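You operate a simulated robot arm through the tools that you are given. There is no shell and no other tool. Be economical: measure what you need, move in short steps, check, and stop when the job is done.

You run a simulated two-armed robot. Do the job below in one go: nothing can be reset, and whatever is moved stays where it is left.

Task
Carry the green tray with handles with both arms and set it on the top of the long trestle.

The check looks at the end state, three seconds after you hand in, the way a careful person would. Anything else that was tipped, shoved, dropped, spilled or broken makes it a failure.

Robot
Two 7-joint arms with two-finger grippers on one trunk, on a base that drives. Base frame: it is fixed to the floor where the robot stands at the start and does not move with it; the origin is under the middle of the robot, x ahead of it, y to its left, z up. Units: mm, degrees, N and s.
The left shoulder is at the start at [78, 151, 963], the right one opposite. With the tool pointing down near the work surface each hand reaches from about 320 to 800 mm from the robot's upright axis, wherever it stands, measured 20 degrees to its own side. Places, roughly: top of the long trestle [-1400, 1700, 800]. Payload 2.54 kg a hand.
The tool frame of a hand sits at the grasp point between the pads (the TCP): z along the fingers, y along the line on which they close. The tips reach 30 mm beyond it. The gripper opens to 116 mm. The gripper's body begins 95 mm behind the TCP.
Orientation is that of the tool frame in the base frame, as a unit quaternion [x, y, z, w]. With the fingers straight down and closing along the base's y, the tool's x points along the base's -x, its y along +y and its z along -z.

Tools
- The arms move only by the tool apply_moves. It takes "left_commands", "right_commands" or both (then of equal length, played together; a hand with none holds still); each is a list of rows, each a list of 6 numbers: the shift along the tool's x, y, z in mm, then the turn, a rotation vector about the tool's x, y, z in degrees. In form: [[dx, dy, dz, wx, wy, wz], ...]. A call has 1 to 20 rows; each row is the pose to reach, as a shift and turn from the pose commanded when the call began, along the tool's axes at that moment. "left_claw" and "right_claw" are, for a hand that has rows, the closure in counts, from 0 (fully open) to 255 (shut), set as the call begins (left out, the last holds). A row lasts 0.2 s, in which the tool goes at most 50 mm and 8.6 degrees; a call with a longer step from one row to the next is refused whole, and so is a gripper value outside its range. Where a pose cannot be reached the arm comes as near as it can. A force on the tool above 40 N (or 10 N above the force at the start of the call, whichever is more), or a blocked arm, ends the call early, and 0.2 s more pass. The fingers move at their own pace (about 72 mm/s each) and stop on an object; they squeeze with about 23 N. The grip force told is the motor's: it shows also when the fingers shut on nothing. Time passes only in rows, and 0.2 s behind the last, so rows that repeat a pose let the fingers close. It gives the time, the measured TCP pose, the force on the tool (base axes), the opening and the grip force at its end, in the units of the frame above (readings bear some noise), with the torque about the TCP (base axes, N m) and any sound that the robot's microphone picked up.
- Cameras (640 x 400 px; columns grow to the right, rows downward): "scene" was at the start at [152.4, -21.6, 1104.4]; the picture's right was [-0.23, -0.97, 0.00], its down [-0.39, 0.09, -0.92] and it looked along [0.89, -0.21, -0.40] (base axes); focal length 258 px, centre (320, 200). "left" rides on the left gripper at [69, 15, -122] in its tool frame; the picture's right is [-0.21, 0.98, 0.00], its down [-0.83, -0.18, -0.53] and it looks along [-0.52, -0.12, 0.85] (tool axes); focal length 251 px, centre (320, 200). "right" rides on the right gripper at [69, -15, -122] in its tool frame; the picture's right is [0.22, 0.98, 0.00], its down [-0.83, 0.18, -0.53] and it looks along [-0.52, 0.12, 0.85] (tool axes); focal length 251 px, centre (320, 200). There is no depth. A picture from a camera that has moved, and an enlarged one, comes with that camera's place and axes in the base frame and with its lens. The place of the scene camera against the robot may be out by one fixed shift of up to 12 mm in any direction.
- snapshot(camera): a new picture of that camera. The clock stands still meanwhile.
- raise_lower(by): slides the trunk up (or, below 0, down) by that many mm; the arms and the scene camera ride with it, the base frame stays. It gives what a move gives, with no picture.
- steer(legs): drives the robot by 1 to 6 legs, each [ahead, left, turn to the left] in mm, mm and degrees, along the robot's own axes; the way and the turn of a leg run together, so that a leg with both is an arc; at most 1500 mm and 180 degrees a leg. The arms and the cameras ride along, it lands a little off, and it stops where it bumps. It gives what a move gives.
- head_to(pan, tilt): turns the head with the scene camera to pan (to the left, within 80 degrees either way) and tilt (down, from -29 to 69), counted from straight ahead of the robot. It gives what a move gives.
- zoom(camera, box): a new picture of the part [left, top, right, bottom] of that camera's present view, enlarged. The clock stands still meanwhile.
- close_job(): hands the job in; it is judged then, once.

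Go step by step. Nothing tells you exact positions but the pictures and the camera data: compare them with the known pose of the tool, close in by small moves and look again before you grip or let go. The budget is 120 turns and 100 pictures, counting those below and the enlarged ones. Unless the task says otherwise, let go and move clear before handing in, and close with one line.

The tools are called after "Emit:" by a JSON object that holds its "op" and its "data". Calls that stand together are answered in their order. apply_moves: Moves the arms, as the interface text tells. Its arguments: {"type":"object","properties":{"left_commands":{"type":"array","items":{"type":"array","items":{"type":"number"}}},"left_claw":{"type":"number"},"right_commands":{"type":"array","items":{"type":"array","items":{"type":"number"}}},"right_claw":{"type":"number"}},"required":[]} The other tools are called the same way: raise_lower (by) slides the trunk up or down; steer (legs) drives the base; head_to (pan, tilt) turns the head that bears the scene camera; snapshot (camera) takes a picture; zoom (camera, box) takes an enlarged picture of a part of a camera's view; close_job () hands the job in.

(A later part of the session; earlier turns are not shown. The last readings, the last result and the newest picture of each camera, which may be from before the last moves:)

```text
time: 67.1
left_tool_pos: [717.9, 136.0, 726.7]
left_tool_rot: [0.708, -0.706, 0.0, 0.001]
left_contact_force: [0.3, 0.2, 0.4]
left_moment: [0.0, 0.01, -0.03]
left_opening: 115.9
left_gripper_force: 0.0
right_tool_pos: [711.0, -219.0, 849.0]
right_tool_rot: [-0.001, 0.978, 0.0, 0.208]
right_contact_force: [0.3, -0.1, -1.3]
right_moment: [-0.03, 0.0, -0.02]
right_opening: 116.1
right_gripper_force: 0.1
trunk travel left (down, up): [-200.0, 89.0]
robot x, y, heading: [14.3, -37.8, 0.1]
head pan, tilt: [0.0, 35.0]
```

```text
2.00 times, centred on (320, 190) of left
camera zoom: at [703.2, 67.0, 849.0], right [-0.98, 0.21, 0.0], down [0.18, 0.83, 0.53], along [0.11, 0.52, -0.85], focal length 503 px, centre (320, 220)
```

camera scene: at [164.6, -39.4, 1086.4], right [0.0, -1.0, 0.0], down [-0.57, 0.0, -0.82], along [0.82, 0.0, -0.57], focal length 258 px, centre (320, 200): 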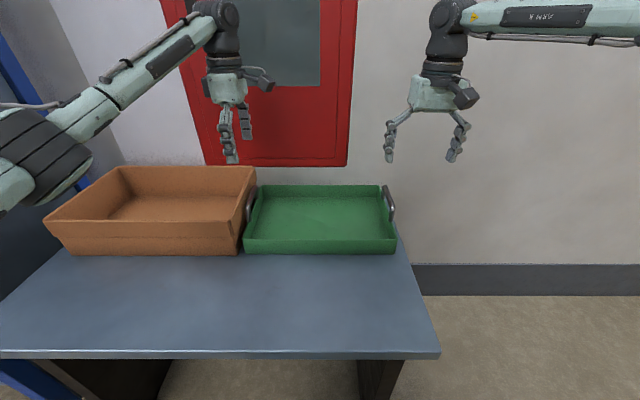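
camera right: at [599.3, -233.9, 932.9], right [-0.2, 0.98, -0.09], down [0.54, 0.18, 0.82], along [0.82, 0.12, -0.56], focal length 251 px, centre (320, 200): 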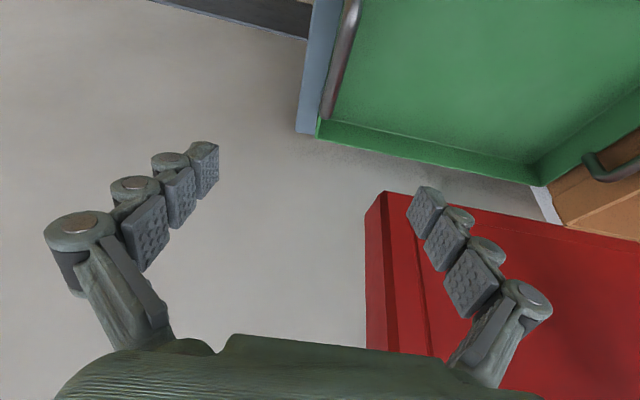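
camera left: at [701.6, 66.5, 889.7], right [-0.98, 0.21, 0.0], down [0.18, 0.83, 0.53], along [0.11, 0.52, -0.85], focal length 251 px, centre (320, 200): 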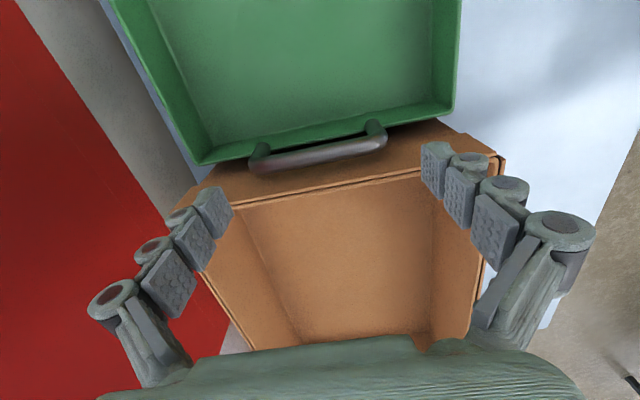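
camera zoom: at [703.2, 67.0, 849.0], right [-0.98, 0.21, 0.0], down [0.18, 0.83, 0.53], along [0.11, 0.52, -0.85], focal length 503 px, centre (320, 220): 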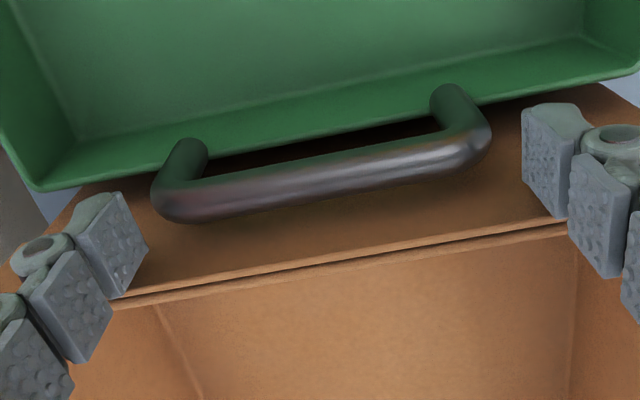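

Emit:
{"op": "apply_moves", "data": {"left_commands": [[1.5, 0.5, 6, 0, 0, 0], [1.5, 0.5, 12, 0, 0, 0], [1.5, 0.5, 18, 0, 0, 0], [1.5, 0.5, 18, 0, 0, 0]]}}

Emit:
{"op": "zoom", "data": {"camera": "left", "box": [160, 90, 480, 290]}}

```text
time: 68.1
left_tool_pos: [717.2, 134.9, 708.8]
left_tool_rot: [0.708, -0.706, 0.0, 0.0]
left_contact_force: [0.5, 0.2, 0.6]
left_moment: [-0.02, -0.04, -0.02]
left_opening: 116.0
left_gripper_force: 0.0
right_tool_pos: [711.7, -219.4, 848.6]
right_tool_rot: [-0.001, 0.978, 0.001, 0.208]
right_contact_force: [0.2, -0.3, 0.9]
right_moment: [0.02, 0.0, 0.02]
right_opening: 115.8
right_gripper_force: 0.0
trunk travel left (down, up): [-200.0, 89.0]
robot x, y, heading: [14.3, -42.0, -0.0]
head pan, tilt: [0.0, 35.0]
```

```text
2.00 times, centred on (320, 190) of left
camera zoom: at [703.0, 66.0, 830.6], right [-0.98, 0.21, 0.0], down [0.18, 0.83, 0.53], along [0.11, 0.52, -0.85], focal length 503 px, centre (320, 220)
```

zoom: 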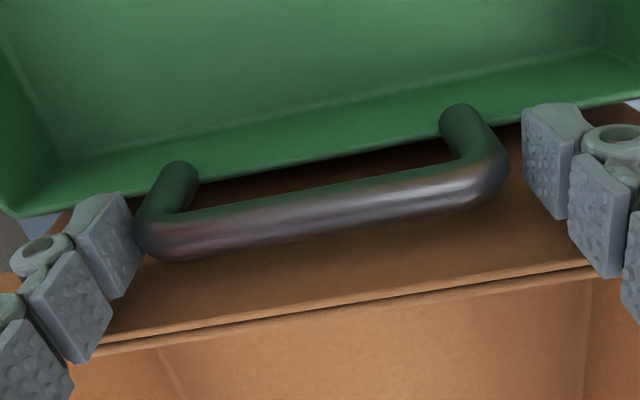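

Clear on both sides with no contact. Now the right hand: the bar is at about y≈-211, so I'll lower partway and look.

Emit:
{"op": "apply_moves", "data": {"right_commands": [[8, 2, 21, 0, 0, 0], [16, 4, 42, 0, 0, 0], [24, 6, 63, 0, 0, 0], [32, 8, 83, 0, 0, 0], [32, 8, 83, 0, 0, 0]]}}

Emit:
{"op": "snapshot", "data": {"camera": "right"}}

Emit:
{"op": "zoom", "data": {"camera": "scene", "box": [350, 110, 470, 230]}}

```text
time: 69.3
left_tool_pos: [718.1, 135.4, 707.9]
left_tool_rot: [0.708, -0.706, -0.001, -0.001]
left_contact_force: [-0.5, -1.3, 0.2]
left_moment: [0.03, -0.03, 0.0]
left_opening: 115.8
left_gripper_force: 0.1
right_tool_pos: [713.1, -213.0, 762.2]
right_tool_rot: [-0.001, 0.978, 0.002, 0.208]
right_contact_force: [0.0, -0.2, 0.4]
right_moment: [-0.01, -0.04, 0.01]
right_opening: 115.9
right_gripper_force: 0.0
right hand out of reach, approached as far as the arm can: row 4, 5
trunk travel left (down, up): [-200.0, 89.0]
robot x, y, heading: [12.3, -40.0, 0.1]
head pan, tilt: [0.0, 35.0]
```

```text
67 pictures are left
camera right: at [600.5, -228.7, 846.5], right [-0.2, 0.98, -0.09], down [0.54, 0.18, 0.82], along [0.82, 0.12, -0.56], focal length 251 px, centre (320, 200)
```

right: 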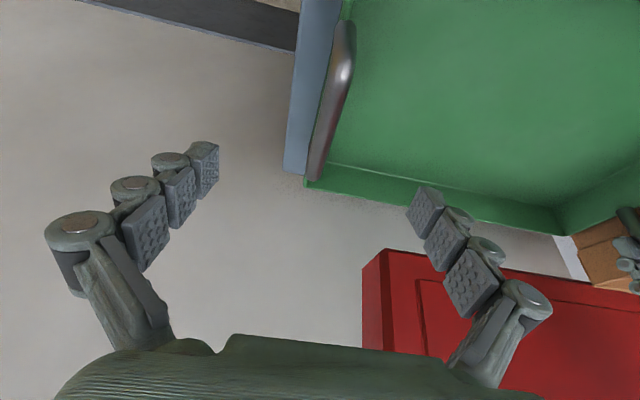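

```text
3.33 times, centred on (410, 170) of scene
camera zoom: at [164.6, -39.4, 1086.4], right [0.0, -1.0, 0.0], down [-0.57, 0.0, -0.82], along [0.82, 0.0, -0.57], focal length 859 px, centre (20, 300)
```

zoom: 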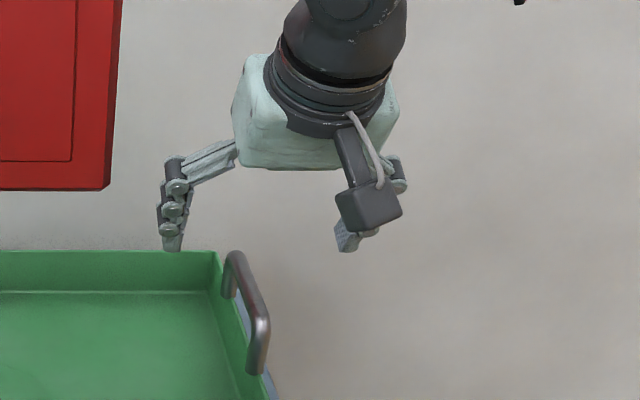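

Emit:
{"op": "apply_moves", "data": {"right_commands": [[0, 0, 0, 0, -6, 0], [0, 0, 0, 0, -13, 0], [0, 0, 0, 0, -13, 0]]}}

Emit:
{"op": "snapshot", "data": {"camera": "right"}}

```text
time: 70.1
left_tool_pos: [716.0, 134.9, 709.3]
left_tool_rot: [0.708, -0.707, 0.0, 0.001]
left_contact_force: [0.4, -1.0, 0.1]
left_moment: [0.02, 0.0, 0.0]
left_opening: 116.0
left_gripper_force: 0.1
right_tool_pos: [714.2, -214.1, 762.8]
right_tool_rot: [-0.001, 0.948, 0.0, 0.318]
right_contact_force: [0.8, 0.4, -0.7]
right_moment: [-0.01, -0.01, -0.02]
right_opening: 115.9
right_gripper_force: 0.1
trunk travel left (down, up): [-200.0, 89.0]
robot x, y, heading: [13.5, -42.9, 0.1]
head pan, tilt: [0.0, 35.0]
```

```text
65 pictures are left
camera right: at [584.6, -228.1, 819.4], right [-0.17, 0.98, -0.13], down [0.34, 0.18, 0.92], along [0.93, 0.12, -0.36], focal length 251 px, centre (320, 200)
```

right: 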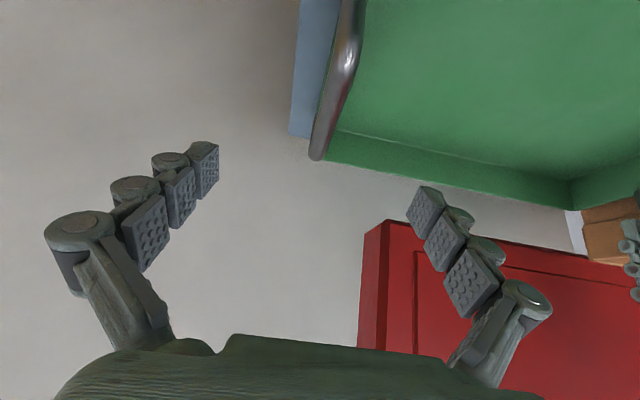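

Emit:
{"op": "apply_moves", "data": {"right_commands": [[12, 1, 13, 0, 0, 0], [24, 2, 26, 0, 0, 0], [36, 3, 38, 0, 0, 0], [36, 3, 38, 0, 0, 0]]}}

Emit:
{"op": "snapshot", "data": {"camera": "right"}}

Emit:
{"op": "zoom", "data": {"camera": "scene", "box": [350, 140, 450, 230]}}

```text
time: 71.1
left_tool_pos: [718.8, 135.8, 709.1]
left_tool_rot: [0.708, -0.706, 0.0, 0.0]
left_contact_force: [0.1, 0.2, 0.3]
left_moment: [-0.01, -0.01, -0.02]
left_opening: 116.3
left_gripper_force: 0.0
right_tool_pos: [706.7, -210.2, 710.9]
right_tool_rot: [-0.001, 0.948, 0.001, 0.318]
right_contact_force: [-0.1, -0.1, 0.6]
right_moment: [0.0, 0.0, 0.0]
right_opening: 115.7
right_gripper_force: 0.0
trunk travel left (down, up): [-200.0, 89.0]
robot x, y, heading: [13.9, -39.9, 0.1]
head pan, tilt: [0.0, 35.0]
```

```text
64 pictures are left
camera right: at [578.3, -225.5, 767.3], right [-0.17, 0.98, -0.13], down [0.34, 0.18, 0.92], along [0.93, 0.12, -0.36], focal length 251 px, centre (320, 200)
```

right: 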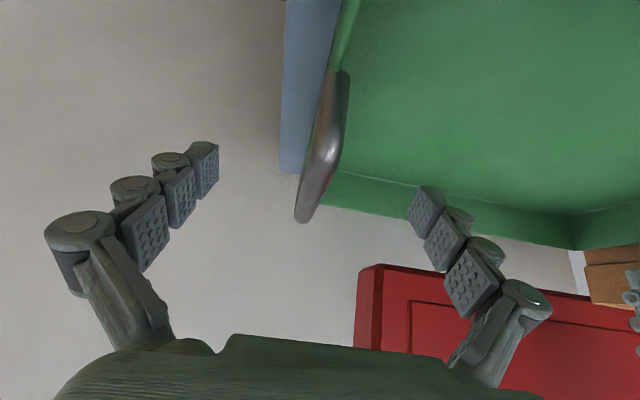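

```text
4.44 times, centred on (400, 185) of scene
camera zoom: at [164.6, -39.4, 1086.4], right [0.0, -1.0, 0.0], down [-0.57, 0.0, -0.82], along [0.82, 0.0, -0.57], focal length 1145 px, centre (-36, 267)
```

zoom: 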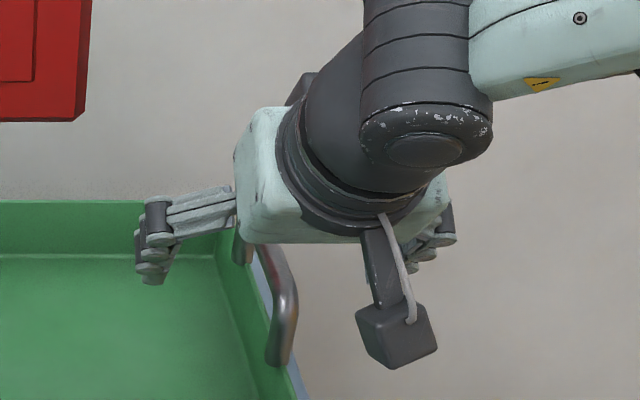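

Both bars sit between the fingers. I'll shift the right hand 3 mm to centre it, then close both.

Emit:
{"op": "apply_moves", "data": {"left_commands": [[0, -1, 0, 0, 0, 0], [0, -1, 0, 0, 0, 0], [0, -1, 0, 0, 0, 0]], "right_commands": [[0, -3, 0, 0, 0, 0], [0, -3, 0, 0, 0, 0], [0, -3, 0, 0, 0, 0]]}}

Emit:
{"op": "apply_moves", "data": {"left_commands": [[0, 0, 0, 0, 0, 0], [0, 0, 0, 0, 0, 0], [0, 0, 0, 0, 0, 0], [0, 0, 0, 0, 0, 0], [0, 0, 0, 0, 0, 0], [0, 0, 0, 0, 0, 0], [0, 0, 0, 0, 0, 0]], "right_commands": [[0, 0, 0, 0, 0, 0], [0, 0, 0, 0, 0, 0], [0, 0, 0, 0, 0, 0], [0, 0, 0, 0, 0, 0], [0, 0, 0, 0, 0, 0], [0, 0, 0, 0, 0, 0], [0, 0, 0, 0, 0, 0]], "left_claw": 255, "right_claw": 255}}

Emit:
{"op": "snapshot", "data": {"camera": "right"}}

Emit:
{"op": "snapshot", "data": {"camera": "left"}}

```text
time: 71.9
left_tool_pos: [717.9, 134.2, 708.7]
left_tool_rot: [0.709, -0.706, -0.001, 0.0]
left_contact_force: [-0.3, -0.1, -0.3]
left_moment: [0.03, 0.0, -0.01]
left_opening: 116.0
left_gripper_force: 0.1
right_tool_pos: [707.0, -214.6, 710.8]
right_tool_rot: [-0.002, 0.948, 0.001, 0.317]
right_contact_force: [-0.4, -0.6, -0.5]
right_moment: [-0.03, 0.03, 0.01]
right_opening: 116.1
right_gripper_force: 0.1
trunk travel left (down, up): [-200.0, 89.0]
robot x, y, heading: [15.3, -38.4, 0.0]
head pan, tilt: [0.0, 35.0]
```

```text
time: 73.5
left_tool_pos: [718.9, 133.6, 709.5]
left_tool_rot: [0.708, -0.706, 0.002, -0.001]
left_contact_force: [1.0, 2.2, 3.1]
left_moment: [-0.28, -0.23, -0.18]
left_opening: 111.9
left_gripper_force: 23.5
right_tool_pos: [707.1, -213.4, 711.3]
right_tool_rot: [-0.001, 0.948, -0.001, 0.317]
right_contact_force: [0.4, -4.2, 0.1]
right_moment: [-0.01, 0.02, 0.0]
right_opening: 12.7
right_gripper_force: 22.5
trunk travel left (down, up): [-200.0, 89.0]
robot x, y, heading: [13.2, -42.0, 0.2]
head pan, tilt: [0.0, 35.0]
```

```text
62 pictures are left
camera right: at [578.9, -228.8, 767.4], right [-0.17, 0.98, -0.13], down [0.34, 0.18, 0.92], along [0.93, 0.12, -0.36], focal length 251 px, centre (320, 200)
```

right: 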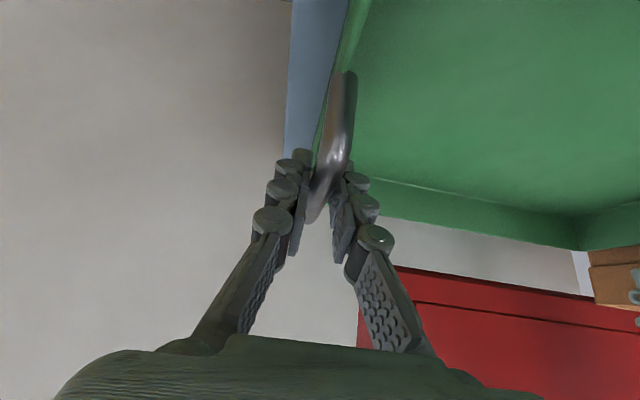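

```text
61 pictures are left
camera left: at [703.9, 66.0, 831.1], right [-0.98, 0.21, 0.0], down [0.18, 0.83, 0.53], along [0.11, 0.52, -0.85], focal length 251 px, centre (320, 200)
```

left: 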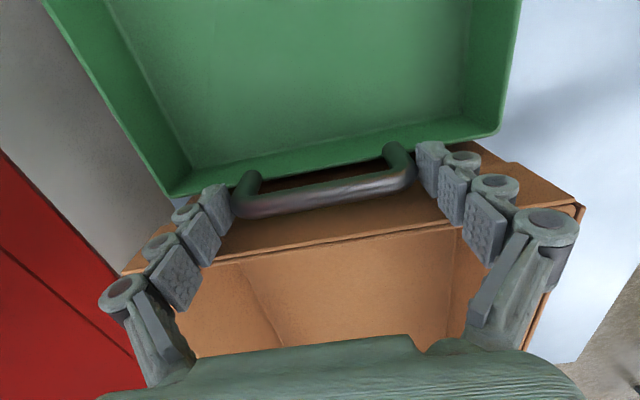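

Both grips are firm (left 112 mm, right 12.7 mm, 23 N each). I'll lift straight with the trunk, a little first.

Emit:
{"op": "raise_lower", "data": {"by": 25}}

Emit:
{"op": "snapshot", "data": {"camera": "scene"}}

```text
time: 74.2
left_tool_pos: [719.0, 135.1, 732.6]
left_tool_rot: [0.709, -0.705, 0.0, 0.001]
left_contact_force: [-0.9, 4.3, -2.6]
left_moment: [-0.51, -0.21, -0.3]
left_opening: 111.7
left_gripper_force: 23.5
right_tool_pos: [708.4, -213.7, 733.1]
right_tool_rot: [0.0, 0.948, -0.001, 0.317]
right_contact_force: [0.8, -4.4, -5.5]
right_moment: [-0.03, 0.24, 0.01]
right_opening: 12.7
right_gripper_force: 22.9
trunk travel left (down, up): [-225.0, 64.0]
robot x, y, heading: [17.9, -38.5, 0.2]
head pan, tilt: [0.0, 35.0]
```

```text
60 pictures are left
camera scene: at [165.6, -39.4, 1111.0], right [0.0, -1.0, 0.0], down [-0.57, 0.0, -0.82], along [0.82, 0.0, -0.57], focal length 258 px, centre (320, 200)
```

scene: 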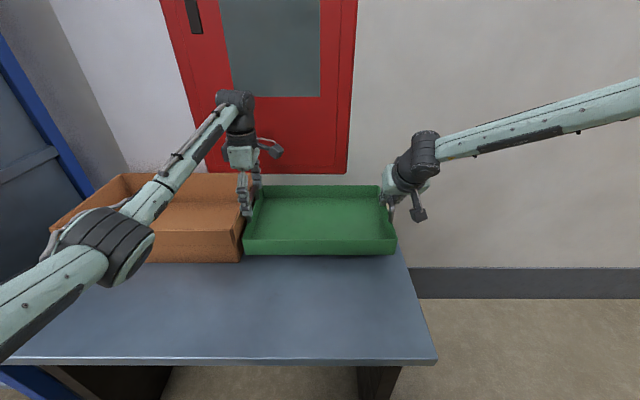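

The tray is up and level, and it's light. I'll raise the rest of the trunk travel.

Emit:
{"op": "raise_lower", "data": {"by": 62}}

Emit:
{"op": "snapshot", "data": {"camera": "scene"}}

```text
time: 75.2
left_tool_pos: [719.7, 134.9, 793.9]
left_tool_rot: [0.709, -0.705, -0.001, 0.001]
left_contact_force: [0.0, 5.6, -3.2]
left_moment: [-0.15, 0.03, 0.04]
left_opening: 111.6
left_gripper_force: 23.0
right_tool_pos: [707.7, -213.6, 795.8]
right_tool_rot: [-0.001, 0.949, 0.0, 0.317]
right_contact_force: [-0.3, -5.5, -4.9]
right_moment: [-0.03, 0.09, -0.02]
right_opening: 12.7
right_gripper_force: 22.7
trunk travel left (down, up): [-287.0, 2.0]
robot x, y, heading: [11.4, -37.2, -0.2]
head pan, tilt: [0.0, 35.0]
```

```text
59 pictures are left
camera scene: at [165.7, -39.4, 1173.0], right [0.0, -1.0, 0.0], down [-0.57, 0.0, -0.82], along [0.82, 0.0, -0.57], focal length 258 px, centre (320, 200)
```

scene: 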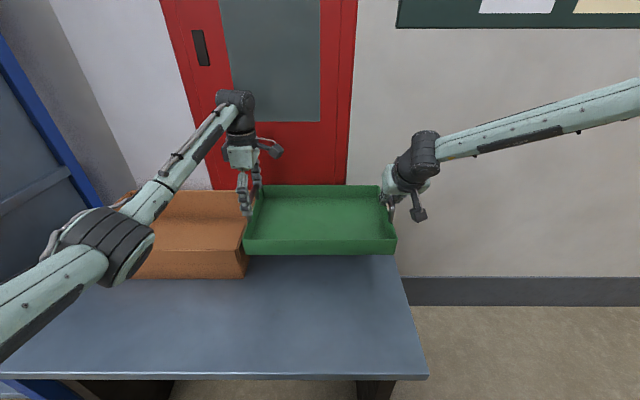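

Next both arms lift 60 mm together to clear the box rim.

Emit:
{"op": "apply_moves", "data": {"left_commands": [[0, 0, -10, 0, 0, 0], [0, 0, -20, 0, 0, 0], [0, 0, -30, 0, 0, 0], [0, 0, -40, 0, 0, 0], [0, 0, -50, 0, 0, 0], [0, 0, -60, 0, 0, 0], [0, 0, -60, 0, 0, 0]], "right_commands": [[-6.02, 0, -7.99, 0, 0, 0], [-12.04, 0, -15.97, 0, 0, 0], [-18.05, 0, -23.96, 0, 0, 0], [-24.07, 0, -31.95, 0, 0, 0], [-30.09, 0, -39.93, 0, 0, 0], [-36.11, 0, -47.92, 0, 0, 0], [-36.11, 0, -47.92, 0, 0, 0]]}}

```text
time: 76.8
left_tool_pos: [720.3, 135.4, 855.7]
left_tool_rot: [0.708, -0.706, 0.001, 0.001]
left_contact_force: [-1.8, 4.8, -2.9]
left_moment: [-0.17, 0.11, -0.8]
left_opening: 111.7
left_gripper_force: 22.9
right_tool_pos: [708.0, -213.9, 857.0]
right_tool_rot: [0.0, 0.948, 0.0, 0.317]
right_contact_force: [2.5, -6.7, -4.9]
right_moment: [-0.06, -0.03, -0.02]
right_opening: 12.7
right_gripper_force: 23.1
trunk travel left (down, up): [-287.0, 2.0]
robot x, y, heading: [12.4, -35.5, 0.1]
head pan, tilt: [0.0, 35.0]
```

Good. Now I'll pull the tray 140 mm toward the robot while rising another 40 mm.

Emit:
{"op": "apply_moves", "data": {"left_commands": [[0, 14, -4, 0, 0, 0], [0, 28, -8, 0, 0, 0], [0, 42, -12, 0, 0, 0], [0, 56, -16, 0, 0, 0], [0, 70, -20, 0, 0, 0], [0, 84, -24, 0, 0, 0], [0, 98, -28, 0, 0, 0], [0, 112, -32, 0, 0, 0], [0, 126, -36, 0, 0, 0], [0, 140, -40, 0, 0, 0], [0, 140, -40, 0, 0, 0]], "right_commands": [[8.78, 0, -11.62, 0, 0, 0], [17.56, 0, -23.25, 0, 0, 0], [26.33, 0, -34.87, 0, 0, 0], [35.11, 0, -46.5, 0, 0, 0], [43.89, 0, -58.12, 0, 0, 0], [52.67, 0, -69.74, 0, 0, 0], [61.45, 0, -81.37, 0, 0, 0], [70.22, 0, -92.99, 0, 0, 0], [79.0, 0, -104.6, 0, 0, 0], [87.78, 0, -116.24, 0, 0, 0], [87.78, 0, -116.24, 0, 0, 0]]}}

Emit:
{"op": "snapshot", "data": {"camera": "scene"}}

```text
time: 79.2
left_tool_pos: [580.1, 135.0, 895.4]
left_tool_rot: [0.709, -0.705, -0.001, 0.0]
left_contact_force: [-0.1, 8.2, -3.3]
left_moment: [-0.15, 0.32, -0.29]
left_opening: 111.7
left_gripper_force: 22.8
right_tool_pos: [566.9, -214.4, 897.7]
right_tool_rot: [-0.001, 0.948, 0.0, 0.317]
right_contact_force: [0.3, -8.4, -4.2]
right_moment: [-0.01, -0.23, -0.09]
right_opening: 12.8
right_gripper_force: 23.1
trunk travel left (down, up): [-287.0, 2.0]
robot x, y, heading: [10.0, -42.2, -0.1]
head pan, tilt: [0.0, 35.0]
```

```text
58 pictures are left
camera scene: at [165.4, -39.4, 1173.2], right [0.0, -1.0, 0.0], down [-0.57, 0.0, -0.82], along [0.82, 0.0, -0.57], focal length 258 px, centre (320, 200)
```

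scene: 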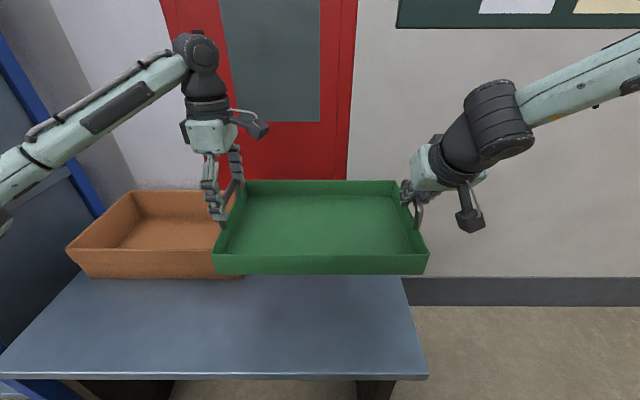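

The tray is held securely, with its bottom at about z 810. Before driving I'll check how far the left elbow sticks out.

Emit:
{"op": "head_to", "data": {"pan": 65, "tilt": 20}}

Emit:
{"op": "snapshot", "data": {"camera": "scene"}}

Emit:
{"op": "head_to", "data": {"pan": -65, "tilt": 20}}

Emit:
{"op": "snapshot", "data": {"camera": "scene"}}

```text
time: 80.6
left_tool_pos: [580.6, 133.5, 895.2]
left_tool_rot: [0.709, -0.705, 0.0, 0.0]
left_contact_force: [-0.6, 13.4, -5.5]
left_moment: [0.36, -0.02, -0.1]
left_opening: 111.8
left_gripper_force: 22.7
right_tool_pos: [566.8, -212.9, 897.0]
right_tool_rot: [0.0, 0.948, -0.001, 0.317]
right_contact_force: [0.5, -14.7, -3.0]
right_moment: [-0.02, 0.1, -0.12]
right_opening: 13.0
right_gripper_force: 23.0
trunk travel left (down, up): [-287.0, 2.0]
robot x, y, heading: [16.6, -38.1, 0.0]
head pan, tilt: [65.0, 20.0]
```

```text
57 pictures are left
camera scene: at [116.4, 44.8, 1197.1], right [0.91, -0.42, 0.0], down [-0.14, -0.31, -0.94], along [0.4, 0.85, -0.34], focal length 258 px, centre (320, 200)
```

scene: 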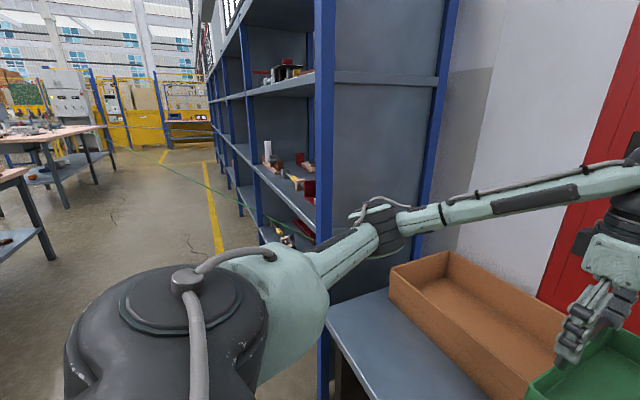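

```text
time: 82.7
left_tool_pos: [579.5, 134.4, 895.7]
left_tool_rot: [0.709, -0.705, 0.0, 0.0]
left_contact_force: [0.9, 17.0, -4.1]
left_moment: [0.25, -0.07, 0.06]
left_opening: 112.1
left_gripper_force: 23.1
right_tool_pos: [567.8, -215.1, 897.4]
right_tool_rot: [-0.001, 0.948, -0.001, 0.317]
right_contact_force: [-1.0, -16.7, -3.5]
right_moment: [-0.02, 0.09, -0.14]
right_opening: 12.5
right_gripper_force: 23.0
trunk travel left (down, up): [-287.0, 2.0]
robot x, y, heading: [14.8, -39.0, 0.1]
head pan, tilt: [-65.0, 20.0]
```

```text
56 pictures are left
camera scene: at [116.8, -123.9, 1197.1], right [-0.91, -0.43, 0.0], down [-0.15, 0.31, -0.94], along [0.4, -0.85, -0.34], focal length 258 px, centre (320, 200)
```

scene: 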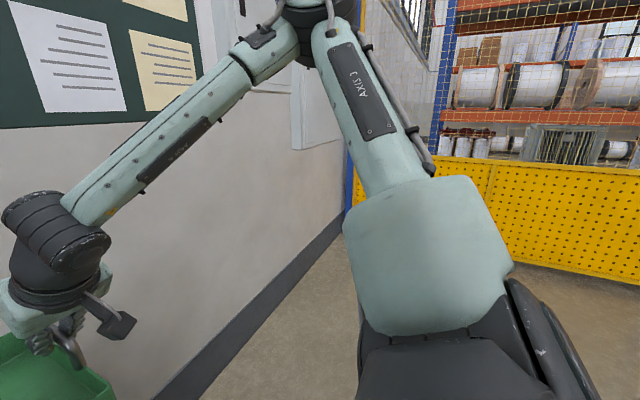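

Internal squeeze between the hands is creeping up (about 17 N), so I'll ease them apart slightly while raising 40 mm.

Emit:
{"op": "apply_moves", "data": {"left_commands": [[-0.5, 0, -8, 0, 0, 0], [-1, 0, -16, 0, 0, 0], [-1, 0, -24, 0, 0, 0], [-1, 0, -32, 0, 0, 0], [-1, 0, -40, 0, 0, 0], [-1, 0, -40, 0, 0, 0]], "right_commands": [[-4.81, -0.5, -6.39, 0, 0, 0], [-9.63, -1, -12.78, 0, 0, 0], [-14.44, -1, -19.17, 0, 0, 0], [-19.26, -1, -25.56, 0, 0, 0], [-24.07, -1, -31.95, 0, 0, 0], [-24.07, -1, -31.95, 0, 0, 0]]}}

```text
time: 84.1
left_tool_pos: [580.3, 133.9, 936.6]
left_tool_rot: [0.708, -0.707, 0.001, 0.0]
left_contact_force: [0.3, -1.0, -4.4]
left_moment: [0.18, -0.2, 0.37]
left_opening: 111.8
left_gripper_force: 23.4
right_tool_pos: [567.4, -214.9, 937.7]
right_tool_rot: [-0.002, 0.948, 0.001, 0.318]
right_contact_force: [-0.9, 0.7, -3.4]
right_moment: [-0.02, 0.28, -0.06]
right_opening: 12.5
right_gripper_force: 22.9
trunk travel left (down, up): [-287.0, 2.0]
robot x, y, heading: [14.3, -42.5, 0.1]
head pan, tilt: [-65.0, 20.0]
```

The squeeze is gone. Now I'll back out and turn to heading 60, in short legs.

Emit:
{"op": "steer", "data": {"legs": [[-310, 0, 0], [0, 0, 30], [0, 0, 30]]}}

Emit:
{"op": "head_to", "data": {"pan": 25, "tilt": 25}}

Emit:
{"op": "snapshot", "data": {"camera": "scene"}}

```text
time: 89.2
left_tool_pos: [-165.4, 536.1, 935.7]
left_tool_rot: [0.966, -0.257, 0.0, 0.001]
left_contact_force: [14.1, -8.7, -3.5]
left_moment: [-0.13, -0.19, 0.09]
left_opening: 111.8
left_gripper_force: 23.1
right_tool_pos: [130.8, 350.5, 936.9]
right_tool_rot: [-0.475, 0.821, 0.159, 0.275]
right_contact_force: [-14.2, 8.3, -4.3]
right_moment: [-0.01, 0.05, 0.11]
right_opening: 12.5
right_gripper_force: 23.1
trunk travel left (down, up): [-287.0, 2.0]
robot x, y, heading: [-299.1, -41.2, 60.1]
head pan, tilt: [-65.0, 20.0]
```

```text
time: 90.9
left_tool_pos: [-165.4, 535.8, 936.1]
left_tool_rot: [0.966, -0.257, 0.001, 0.0]
left_contact_force: [1.2, -0.2, -4.3]
left_moment: [0.08, -0.03, 0.0]
left_opening: 111.9
left_gripper_force: 23.3
right_tool_pos: [130.1, 351.6, 937.2]
right_tool_rot: [-0.476, 0.82, 0.16, 0.274]
right_contact_force: [-0.7, 0.3, -3.5]
right_moment: [-0.14, 0.08, 0.0]
right_opening: 12.6
right_gripper_force: 23.6
trunk travel left (down, up): [-287.0, 2.0]
robot x, y, heading: [-296.4, -41.5, 60.2]
head pan, tilt: [25.0, 25.0]
```

```text
55 pictures are left
camera scene: at [-261.0, 110.3, 1189.0], right [1.0, -0.09, 0.0], down [-0.04, -0.42, -0.91], along [0.08, 0.9, -0.42], focal length 258 px, centre (320, 200)
```

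scene: 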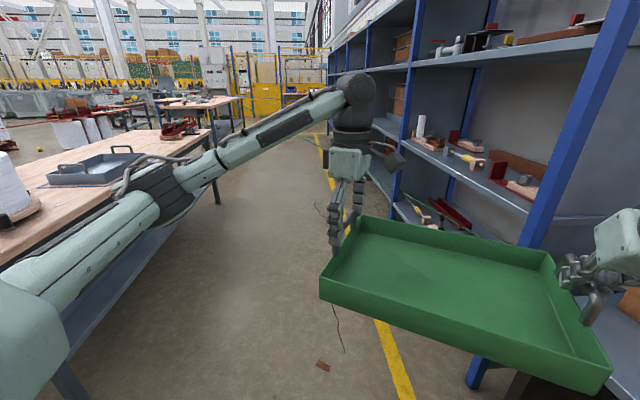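

Next I'll crab left to x≈-560, then move along the aisle to y≈1100, staying clear of the floor block.

Emit:
{"op": "steer", "data": {"legs": [[-131, 227, 0], [476, 275, 0], [476, 275, 0]]}}

Emit:
{"op": "snapshot", "data": {"camera": "scene"}}

```text
time: 99.4
left_tool_pos: [-432.8, 1646.1, 934.1]
left_tool_rot: [0.967, -0.256, 0.001, -0.001]
left_contact_force: [2.2, -1.9, -4.7]
left_moment: [-0.03, -0.05, -0.01]
left_opening: 111.8
left_gripper_force: 22.8
right_tool_pos: [-137.6, 1462.4, 936.6]
right_tool_rot: [-0.475, 0.821, 0.159, 0.275]
right_contact_force: [-1.5, 0.6, -3.7]
right_moment: [-0.06, 0.02, -0.02]
right_opening: 12.7
right_gripper_force: 23.1
trunk travel left (down, up): [-287.0, 2.0]
robot x, y, heading: [-562.5, 1072.1, 60.3]
head pan, tilt: [25.0, 25.0]
```

```text
54 pictures are left
camera scene: at [-528.3, 1221.0, 1188.9], right [1.0, -0.08, 0.0], down [-0.04, -0.42, -0.91], along [0.08, 0.9, -0.42], focal length 258 px, centre (320, 200)
```

scene: 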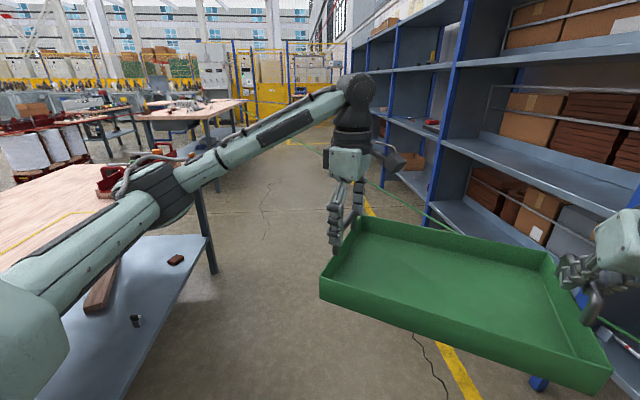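

Halfway there. I'll look over the bench spot from here.

Emit:
{"op": "head_to", "data": {"pan": 75, "tilt": 25}}

Emit:
{"op": "snapshot", "data": {"camera": "scene"}}

```text
time: 100.5
left_tool_pos: [-433.7, 1645.7, 934.2]
left_tool_rot: [0.967, -0.257, 0.0, 0.0]
left_contact_force: [-0.7, -0.9, -2.8]
left_moment: [0.07, -0.02, -0.03]
left_opening: 111.8
left_gripper_force: 23.1
right_tool_pos: [-136.3, 1462.2, 936.8]
right_tool_rot: [-0.476, 0.82, 0.16, 0.274]
right_contact_force: [-0.7, 0.2, -3.8]
right_moment: [-0.1, 0.02, -0.03]
right_opening: 12.9
right_gripper_force: 23.9
trunk travel left (down, up): [-287.0, 2.0]
robot x, y, heading: [-566.8, 1068.0, 60.2]
head pan, tilt: [75.0, 25.0]
```

```text
53 pictures are left
camera scene: at [-601.3, 1193.8, 1189.0], right [0.7, 0.71, 0.0], down [0.3, -0.3, -0.91], along [-0.64, 0.64, -0.42], focal length 258 px, centre (320, 200)
```

scene: 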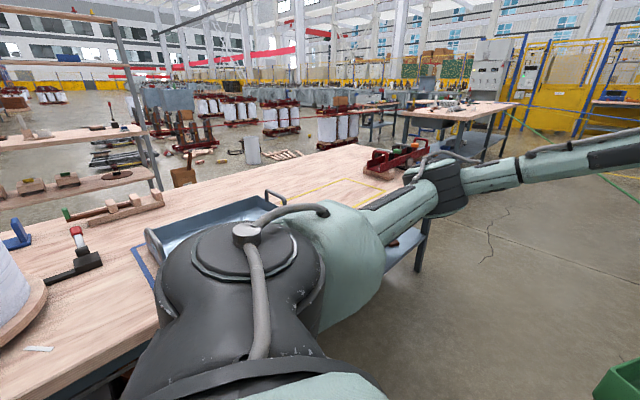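

Emit:
{"op": "steer", "data": {"legs": [[598, 345, 0], [100, -173, 0]]}}

Emit:
{"op": "head_to", "data": {"pan": 80, "tilt": 25}}

Emit:
{"op": "snapshot", "data": {"camera": "scene"}}

```text
time: 106.3
left_tool_pos: [-239.7, 2355.7, 935.6]
left_tool_rot: [0.969, -0.249, 0.0, 0.0]
left_contact_force: [0.6, -0.8, -3.6]
left_moment: [0.06, 0.01, 0.04]
left_opening: 111.9
left_gripper_force: 23.4
right_tool_pos: [60.3, 2175.3, 936.7]
right_tool_rot: [-0.482, 0.816, 0.162, 0.274]
right_contact_force: [-0.8, 1.3, -3.7]
right_moment: [-0.04, 0.09, -0.01]
right_opening: 12.8
right_gripper_force: 22.5
trunk travel left (down, up): [-287.0, 2.0]
robot x, y, heading: [-360.9, 1775.6, 61.2]
head pan, tilt: [75.0, 25.0]
```

```text
time: 107.0
left_tool_pos: [-239.9, 2354.9, 934.6]
left_tool_rot: [0.969, -0.248, 0.0, 0.0]
left_contact_force: [0.2, -0.1, -4.0]
left_moment: [-0.03, 0.05, -0.02]
left_opening: 111.8
left_gripper_force: 23.0
right_tool_pos: [61.2, 2175.2, 936.8]
right_tool_rot: [-0.482, 0.817, 0.162, 0.272]
right_contact_force: [0.4, 0.1, -3.4]
right_moment: [-0.02, -0.03, 0.03]
right_opening: 12.6
right_gripper_force: 22.7
trunk travel left (down, up): [-287.0, 2.0]
robot x, y, heading: [-364.2, 1775.3, 61.4]
head pan, tilt: [80.0, 25.0]
```

```text
52 pictures are left
camera scene: at [-404.6, 1894.3, 1189.0], right [0.63, 0.78, 0.0], down [0.33, -0.27, -0.91], along [-0.71, 0.57, -0.42], focal length 258 px, centre (320, 200)
```

scene: 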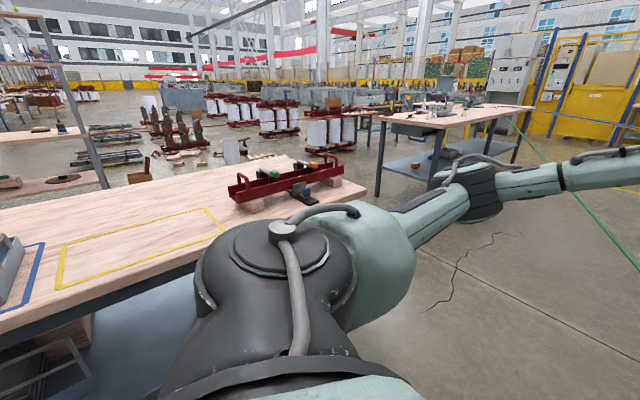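

The yellow spot measures about x -1255..-1060, y 1724..2075 and is empty. The blue tray ends near y 1660 and the vise starts near y 2150. I'll step to about (-300, 1900) and turn to face the bench.

Emit:
{"op": "steer", "data": {"legs": [[139, 6, 0], [0, 0, 40], [0, 0, 40]]}}

Emit:
{"op": "head_to", "data": {"pan": 20, "tilt": 30}}

Emit:
{"op": "snapshot", "data": {"camera": "scene"}}

```text
time: 112.1
left_tool_pos: [-846.1, 2124.4, 934.5]
left_tool_rot: [0.903, 0.429, 0.001, 0.0]
left_contact_force: [-1.4, 1.4, -4.7]
left_moment: [-0.02, 0.03, 0.68]
left_opening: 111.6
left_gripper_force: 23.0
right_tool_pos: [-616.1, 2386.1, 937.7]
right_tool_rot: [0.894, -0.319, -0.298, -0.107]
right_contact_force: [1.3, -1.6, -4.0]
right_moment: [-0.05, -0.07, 0.01]
right_opening: 12.4
right_gripper_force: 23.6
trunk travel left (down, up): [-287.0, 2.0]
robot x, y, heading: [-296.2, 1902.0, 140.8]
head pan, tilt: [80.0, 25.0]
```

```text
time: 113.4
left_tool_pos: [-846.6, 2124.3, 934.4]
left_tool_rot: [0.903, 0.429, 0.001, 0.0]
left_contact_force: [-0.1, 0.6, -3.9]
left_moment: [0.01, 0.06, -0.03]
left_opening: 111.7
left_gripper_force: 22.8
right_tool_pos: [-614.9, 2386.1, 938.1]
right_tool_rot: [0.893, -0.319, -0.299, -0.107]
right_contact_force: [-0.4, 0.0, -3.1]
right_moment: [-0.09, -0.07, 0.0]
right_opening: 12.7
right_gripper_force: 23.4
trunk travel left (down, up): [-287.0, 2.0]
robot x, y, heading: [-300.8, 1898.0, 141.2]
head pan, tilt: [20.0, 30.0]
```

```text
51 pictures are left
camera scene: at [-443.1, 1973.9, 1181.0], right [0.33, 0.94, 0.0], down [0.47, -0.16, -0.87], along [-0.82, 0.28, -0.5], focal length 258 px, centre (320, 200)
```

scene: 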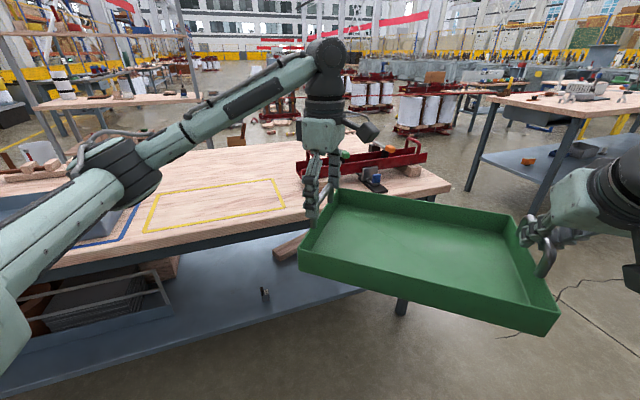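

The rectangle's centre comes out at about (-1158, 1905). I'll finish the turn to 180° and look before driving in.

Emit:
{"op": "steer", "data": {"legs": [[0, 0, 38.8], [120, 0, 0]]}}

Emit:
{"op": "head_to", "data": {"pan": 15, "tilt": 35}}

Emit:
{"op": "snapshot", "data": {"camera": "scene"}}

```text
time: 116.5
left_tool_pos: [-984.2, 1724.6, 934.5]
left_tool_rot: [0.705, 0.709, 0.001, 0.001]
left_contact_force: [-1.7, 0.6, -4.0]
left_moment: [-0.03, 0.01, 0.36]
left_opening: 111.8
left_gripper_force: 23.0
right_tool_pos: [-971.6, 2074.7, 936.5]
right_tool_rot: [0.949, 0.002, -0.316, 0.001]
right_contact_force: [0.7, -0.3, -3.6]
right_moment: [0.04, -0.12, 0.0]
right_opening: 12.8
right_gripper_force: 23.0
trunk travel left (down, up): [-287.0, 2.0]
robot x, y, heading: [-416.1, 1901.3, -179.9]
head pan, tilt: [20.0, 30.0]
```

```text
time: 117.2
left_tool_pos: [-982.5, 1725.5, 935.0]
left_tool_rot: [0.705, 0.709, 0.0, 0.0]
left_contact_force: [-0.1, 0.0, -3.4]
left_moment: [-0.04, -0.04, -0.03]
left_opening: 111.7
left_gripper_force: 23.3
right_tool_pos: [-969.7, 2075.3, 937.8]
right_tool_rot: [0.949, 0.002, -0.316, 0.001]
right_contact_force: [0.3, 0.2, -3.5]
right_moment: [0.01, -0.03, 0.06]
right_opening: 12.3
right_gripper_force: 22.5
trunk travel left (down, up): [-287.0, 2.0]
robot x, y, heading: [-417.7, 1899.3, -179.9]
head pan, tilt: [15.0, 35.0]
```

```text
50 pictures are left
camera scene: at [-576.4, 1877.1, 1173.3], right [-0.26, 0.96, 0.0], down [0.55, 0.15, -0.82], along [-0.79, -0.21, -0.57], focal length 258 px, centre (320, 200)
```

scene: 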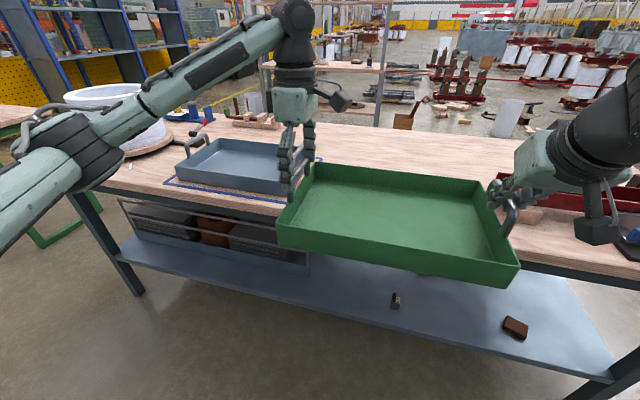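

Everything's clear. I'll drive in the last 176 mm.

Emit:
{"op": "steer", "data": {"legs": [[100, 0, 0], [76, -3, 0]]}}

Emit:
{"op": "head_to", "data": {"pan": 0, "tilt": 40}}

Emit:
{"op": "snapshot", "data": {"camera": "scene"}}

Emit:
{"op": "snapshot", "data": {"camera": "left"}}

Emit:
{"op": "snapshot", "data": {"camera": "right"}}

```text
time: 119.0
left_tool_pos: [-1163.1, 1726.2, 935.5]
left_tool_rot: [0.705, 0.71, 0.001, 0.001]
left_contact_force: [-0.7, -0.2, -4.7]
left_moment: [0.04, -0.07, -0.04]
left_opening: 111.6
left_gripper_force: 22.7
right_tool_pos: [-1149.5, 2075.2, 936.8]
right_tool_rot: [0.949, 0.002, -0.316, 0.001]
right_contact_force: [0.2, -1.0, -4.0]
right_moment: [0.01, -0.04, 0.05]
right_opening: 12.7
right_gripper_force: 23.1
trunk travel left (down, up): [-287.0, 2.0]
robot x, y, heading: [-594.4, 1902.5, -179.8]
head pan, tilt: [15.0, 35.0]
```

```text
time: 119.8
left_tool_pos: [-1161.7, 1726.9, 935.0]
left_tool_rot: [0.705, 0.709, 0.0, 0.001]
left_contact_force: [-0.2, 0.3, -4.3]
left_moment: [0.01, -0.02, -0.04]
left_opening: 111.6
left_gripper_force: 22.8
right_tool_pos: [-1150.4, 2075.3, 936.7]
right_tool_rot: [0.949, 0.002, -0.317, 0.002]
right_contact_force: [0.4, 0.2, -3.5]
right_moment: [0.0, -0.02, 0.04]
right_opening: 12.6
right_gripper_force: 23.0
trunk travel left (down, up): [-287.0, 2.0]
robot x, y, heading: [-593.0, 1900.6, -179.7]
head pan, tilt: [0.0, 40.0]
```

```text
49 pictures are left
camera scene: at [-755.7, 1901.6, 1165.7], right [-0.01, 1.0, 0.0], down [0.64, 0.0, -0.77], along [-0.77, 0.0, -0.64], focal length 258 px, centre (320, 200)
```

scene: 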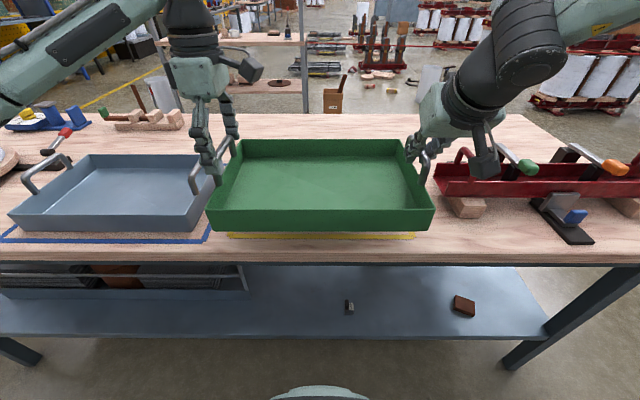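

```text
48 pictures are left
camera left: at [-1146.4, 1795.5, 1057.3], right [0.98, -0.21, 0.0], down [-0.18, -0.83, 0.53], along [-0.11, -0.52, -0.85], focal length 251 px, centre (320, 200)
```

left: 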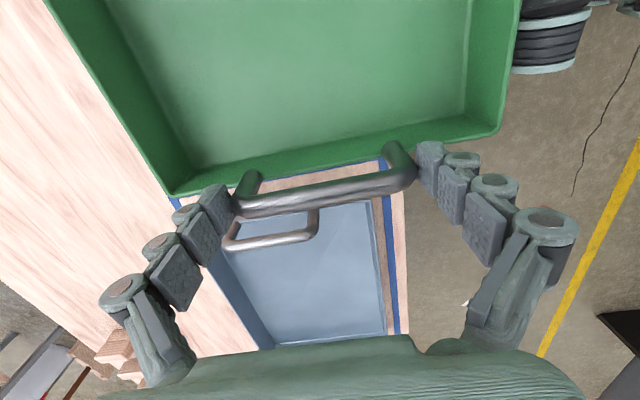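

```text
47 pictures are left
camera right: at [-1021.2, 2092.0, 993.8], right [0.18, -0.98, -0.13], down [-0.34, -0.18, 0.92], along [-0.92, -0.12, -0.36], focal length 251 px, centre (320, 200)
```

right: 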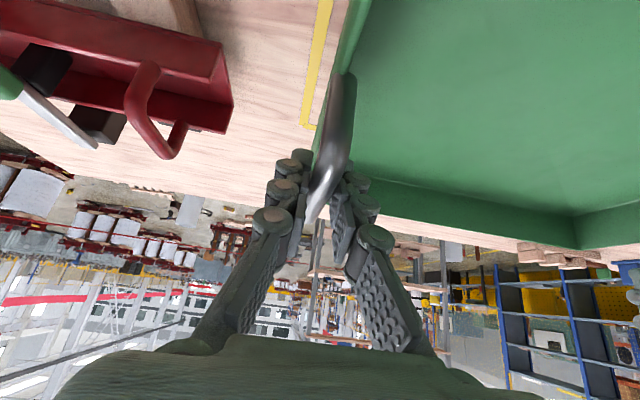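

The tray is over the yellow spot with about 50 mm clear on both sides, bottom at about z 850. I'll lower with the trunk, stopping just above the expected 800.

Emit:
{"op": "raise_lower", "data": {"by": -36}}

Emit:
{"op": "snapshot", "data": {"camera": "scene"}}

```text
time: 120.6
left_tool_pos: [-1160.8, 1725.7, 899.7]
left_tool_rot: [0.705, 0.71, 0.0, 0.0]
left_contact_force: [-0.5, 0.8, -4.5]
left_moment: [-0.05, 0.05, -0.06]
left_opening: 111.6
left_gripper_force: 23.1
right_tool_pos: [-1150.3, 2076.3, 901.0]
right_tool_rot: [0.949, 0.002, -0.316, 0.001]
right_contact_force: [0.2, -0.5, -3.0]
right_moment: [-0.01, -0.11, 0.03]
right_opening: 12.7
right_gripper_force: 22.6
trunk travel left (down, up): [-251.0, 38.0]
robot x, y, heading: [-595.9, 1900.9, -179.3]
head pan, tilt: [0.0, 40.0]
```

```text
46 pictures are left
camera scene: at [-755.4, 1901.7, 1129.8], right [-0.01, 1.0, 0.0], down [0.64, 0.0, -0.77], along [-0.77, 0.0, -0.64], focal length 258 px, centre (320, 200)
```

scene: 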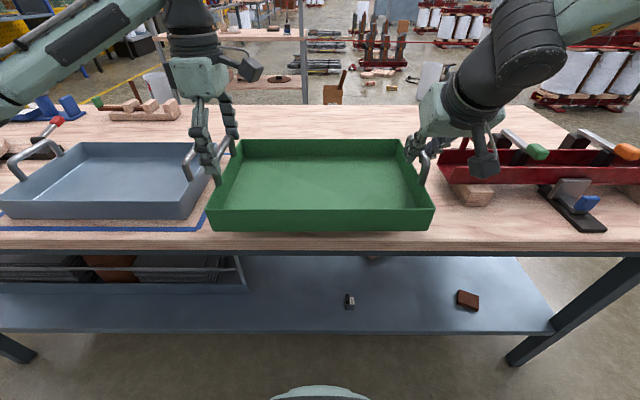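

Emit:
{"op": "apply_moves", "data": {"left_commands": [[0, 0, 3, 0, 0, 0], [0, 0, 6, 0, 0, 0], [0, 0, 9, 0, 0, 0], [0, 0, 9, 0, 0, 0]], "right_commands": [[1.81, 0, 2.4, 0, 0, 0], [3.61, 0, 4.79, 0, 0, 0], [5.42, 0, 7.19, 0, 0, 0], [5.42, 0, 7.19, 0, 0, 0]]}}

Emit:
{"op": "zoom", "data": {"camera": "scene", "box": [190, 120, 450, 283]}}

```text
time: 121.6
left_tool_pos: [-1160.8, 1726.9, 890.5]
left_tool_rot: [0.704, 0.71, -0.001, 0.001]
left_contact_force: [1.7, -1.6, -2.8]
left_moment: [0.33, -0.05, -0.44]
left_opening: 111.5
left_gripper_force: 22.8
right_tool_pos: [-1149.8, 2075.1, 892.4]
right_tool_rot: [0.948, 0.003, -0.317, 0.001]
right_contact_force: [-2.2, 1.1, -4.3]
right_moment: [0.02, -0.01, 0.01]
right_opening: 12.6
right_gripper_force: 22.5
trunk travel left (down, up): [-251.0, 38.0]
robot x, y, heading: [-596.0, 1902.9, -179.9]
head pan, tilt: [0.0, 40.0]
```

```text
2.45 times, centred on (320, 202) of scene
camera zoom: at [-755.6, 1901.7, 1129.7], right [-0.01, 1.0, 0.0], down [0.64, 0.0, -0.77], along [-0.77, 0.0, -0.64], focal length 632 px, centre (320, 196)
```

zoom: 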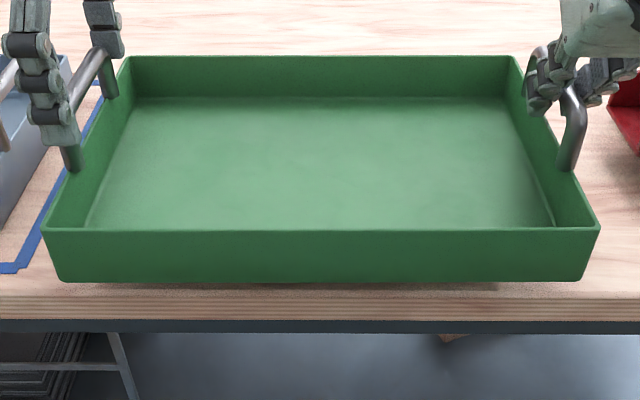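

I need to be sure of the front edge margin and the bench height before going lower, so I'll look more steeply.

Emit:
{"op": "head_to", "data": {"pan": 0, "tilt": 55}}

Emit:
{"op": "snapshot", "data": {"camera": "scene"}}

Emit:
{"op": "snapshot", "data": {"camera": "left"}}

```text
time: 122.3
left_tool_pos: [-1161.3, 1727.4, 890.9]
left_tool_rot: [0.704, 0.71, 0.0, 0.0]
left_contact_force: [1.8, -1.5, -4.1]
left_moment: [0.21, 0.03, -0.4]
left_opening: 111.8
left_gripper_force: 23.1
right_tool_pos: [-1150.2, 2075.6, 891.1]
right_tool_rot: [0.948, 0.003, -0.317, 0.001]
right_contact_force: [-0.1, 2.1, -4.0]
right_moment: [0.01, -0.06, 0.01]
right_opening: 12.8
right_gripper_force: 22.5
trunk travel left (down, up): [-251.0, 38.0]
robot x, y, heading: [-597.2, 1902.1, -179.6]
head pan, tilt: [0.0, 55.0]
```

```text
44 pictures are left
camera scene: at [-742.7, 1901.7, 1109.0], right [-0.01, 1.0, 0.0], down [0.82, 0.0, -0.57], along [-0.57, 0.0, -0.82], focal length 258 px, centre (320, 200)
```

scene: 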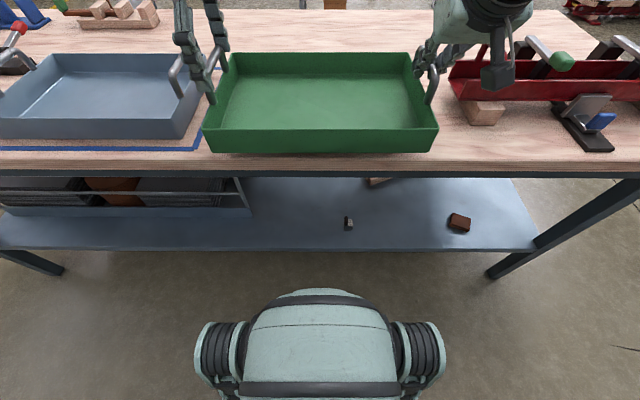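

```text
43 pictures are left
camera left: at [-1146.4, 1795.6, 1012.3], right [0.98, -0.21, 0.0], down [-0.18, -0.83, 0.53], along [-0.11, -0.52, -0.85], focal length 251 px, centre (320, 200)
```

left: 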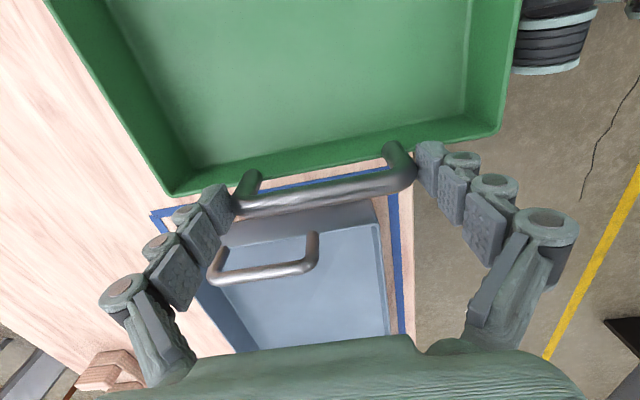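

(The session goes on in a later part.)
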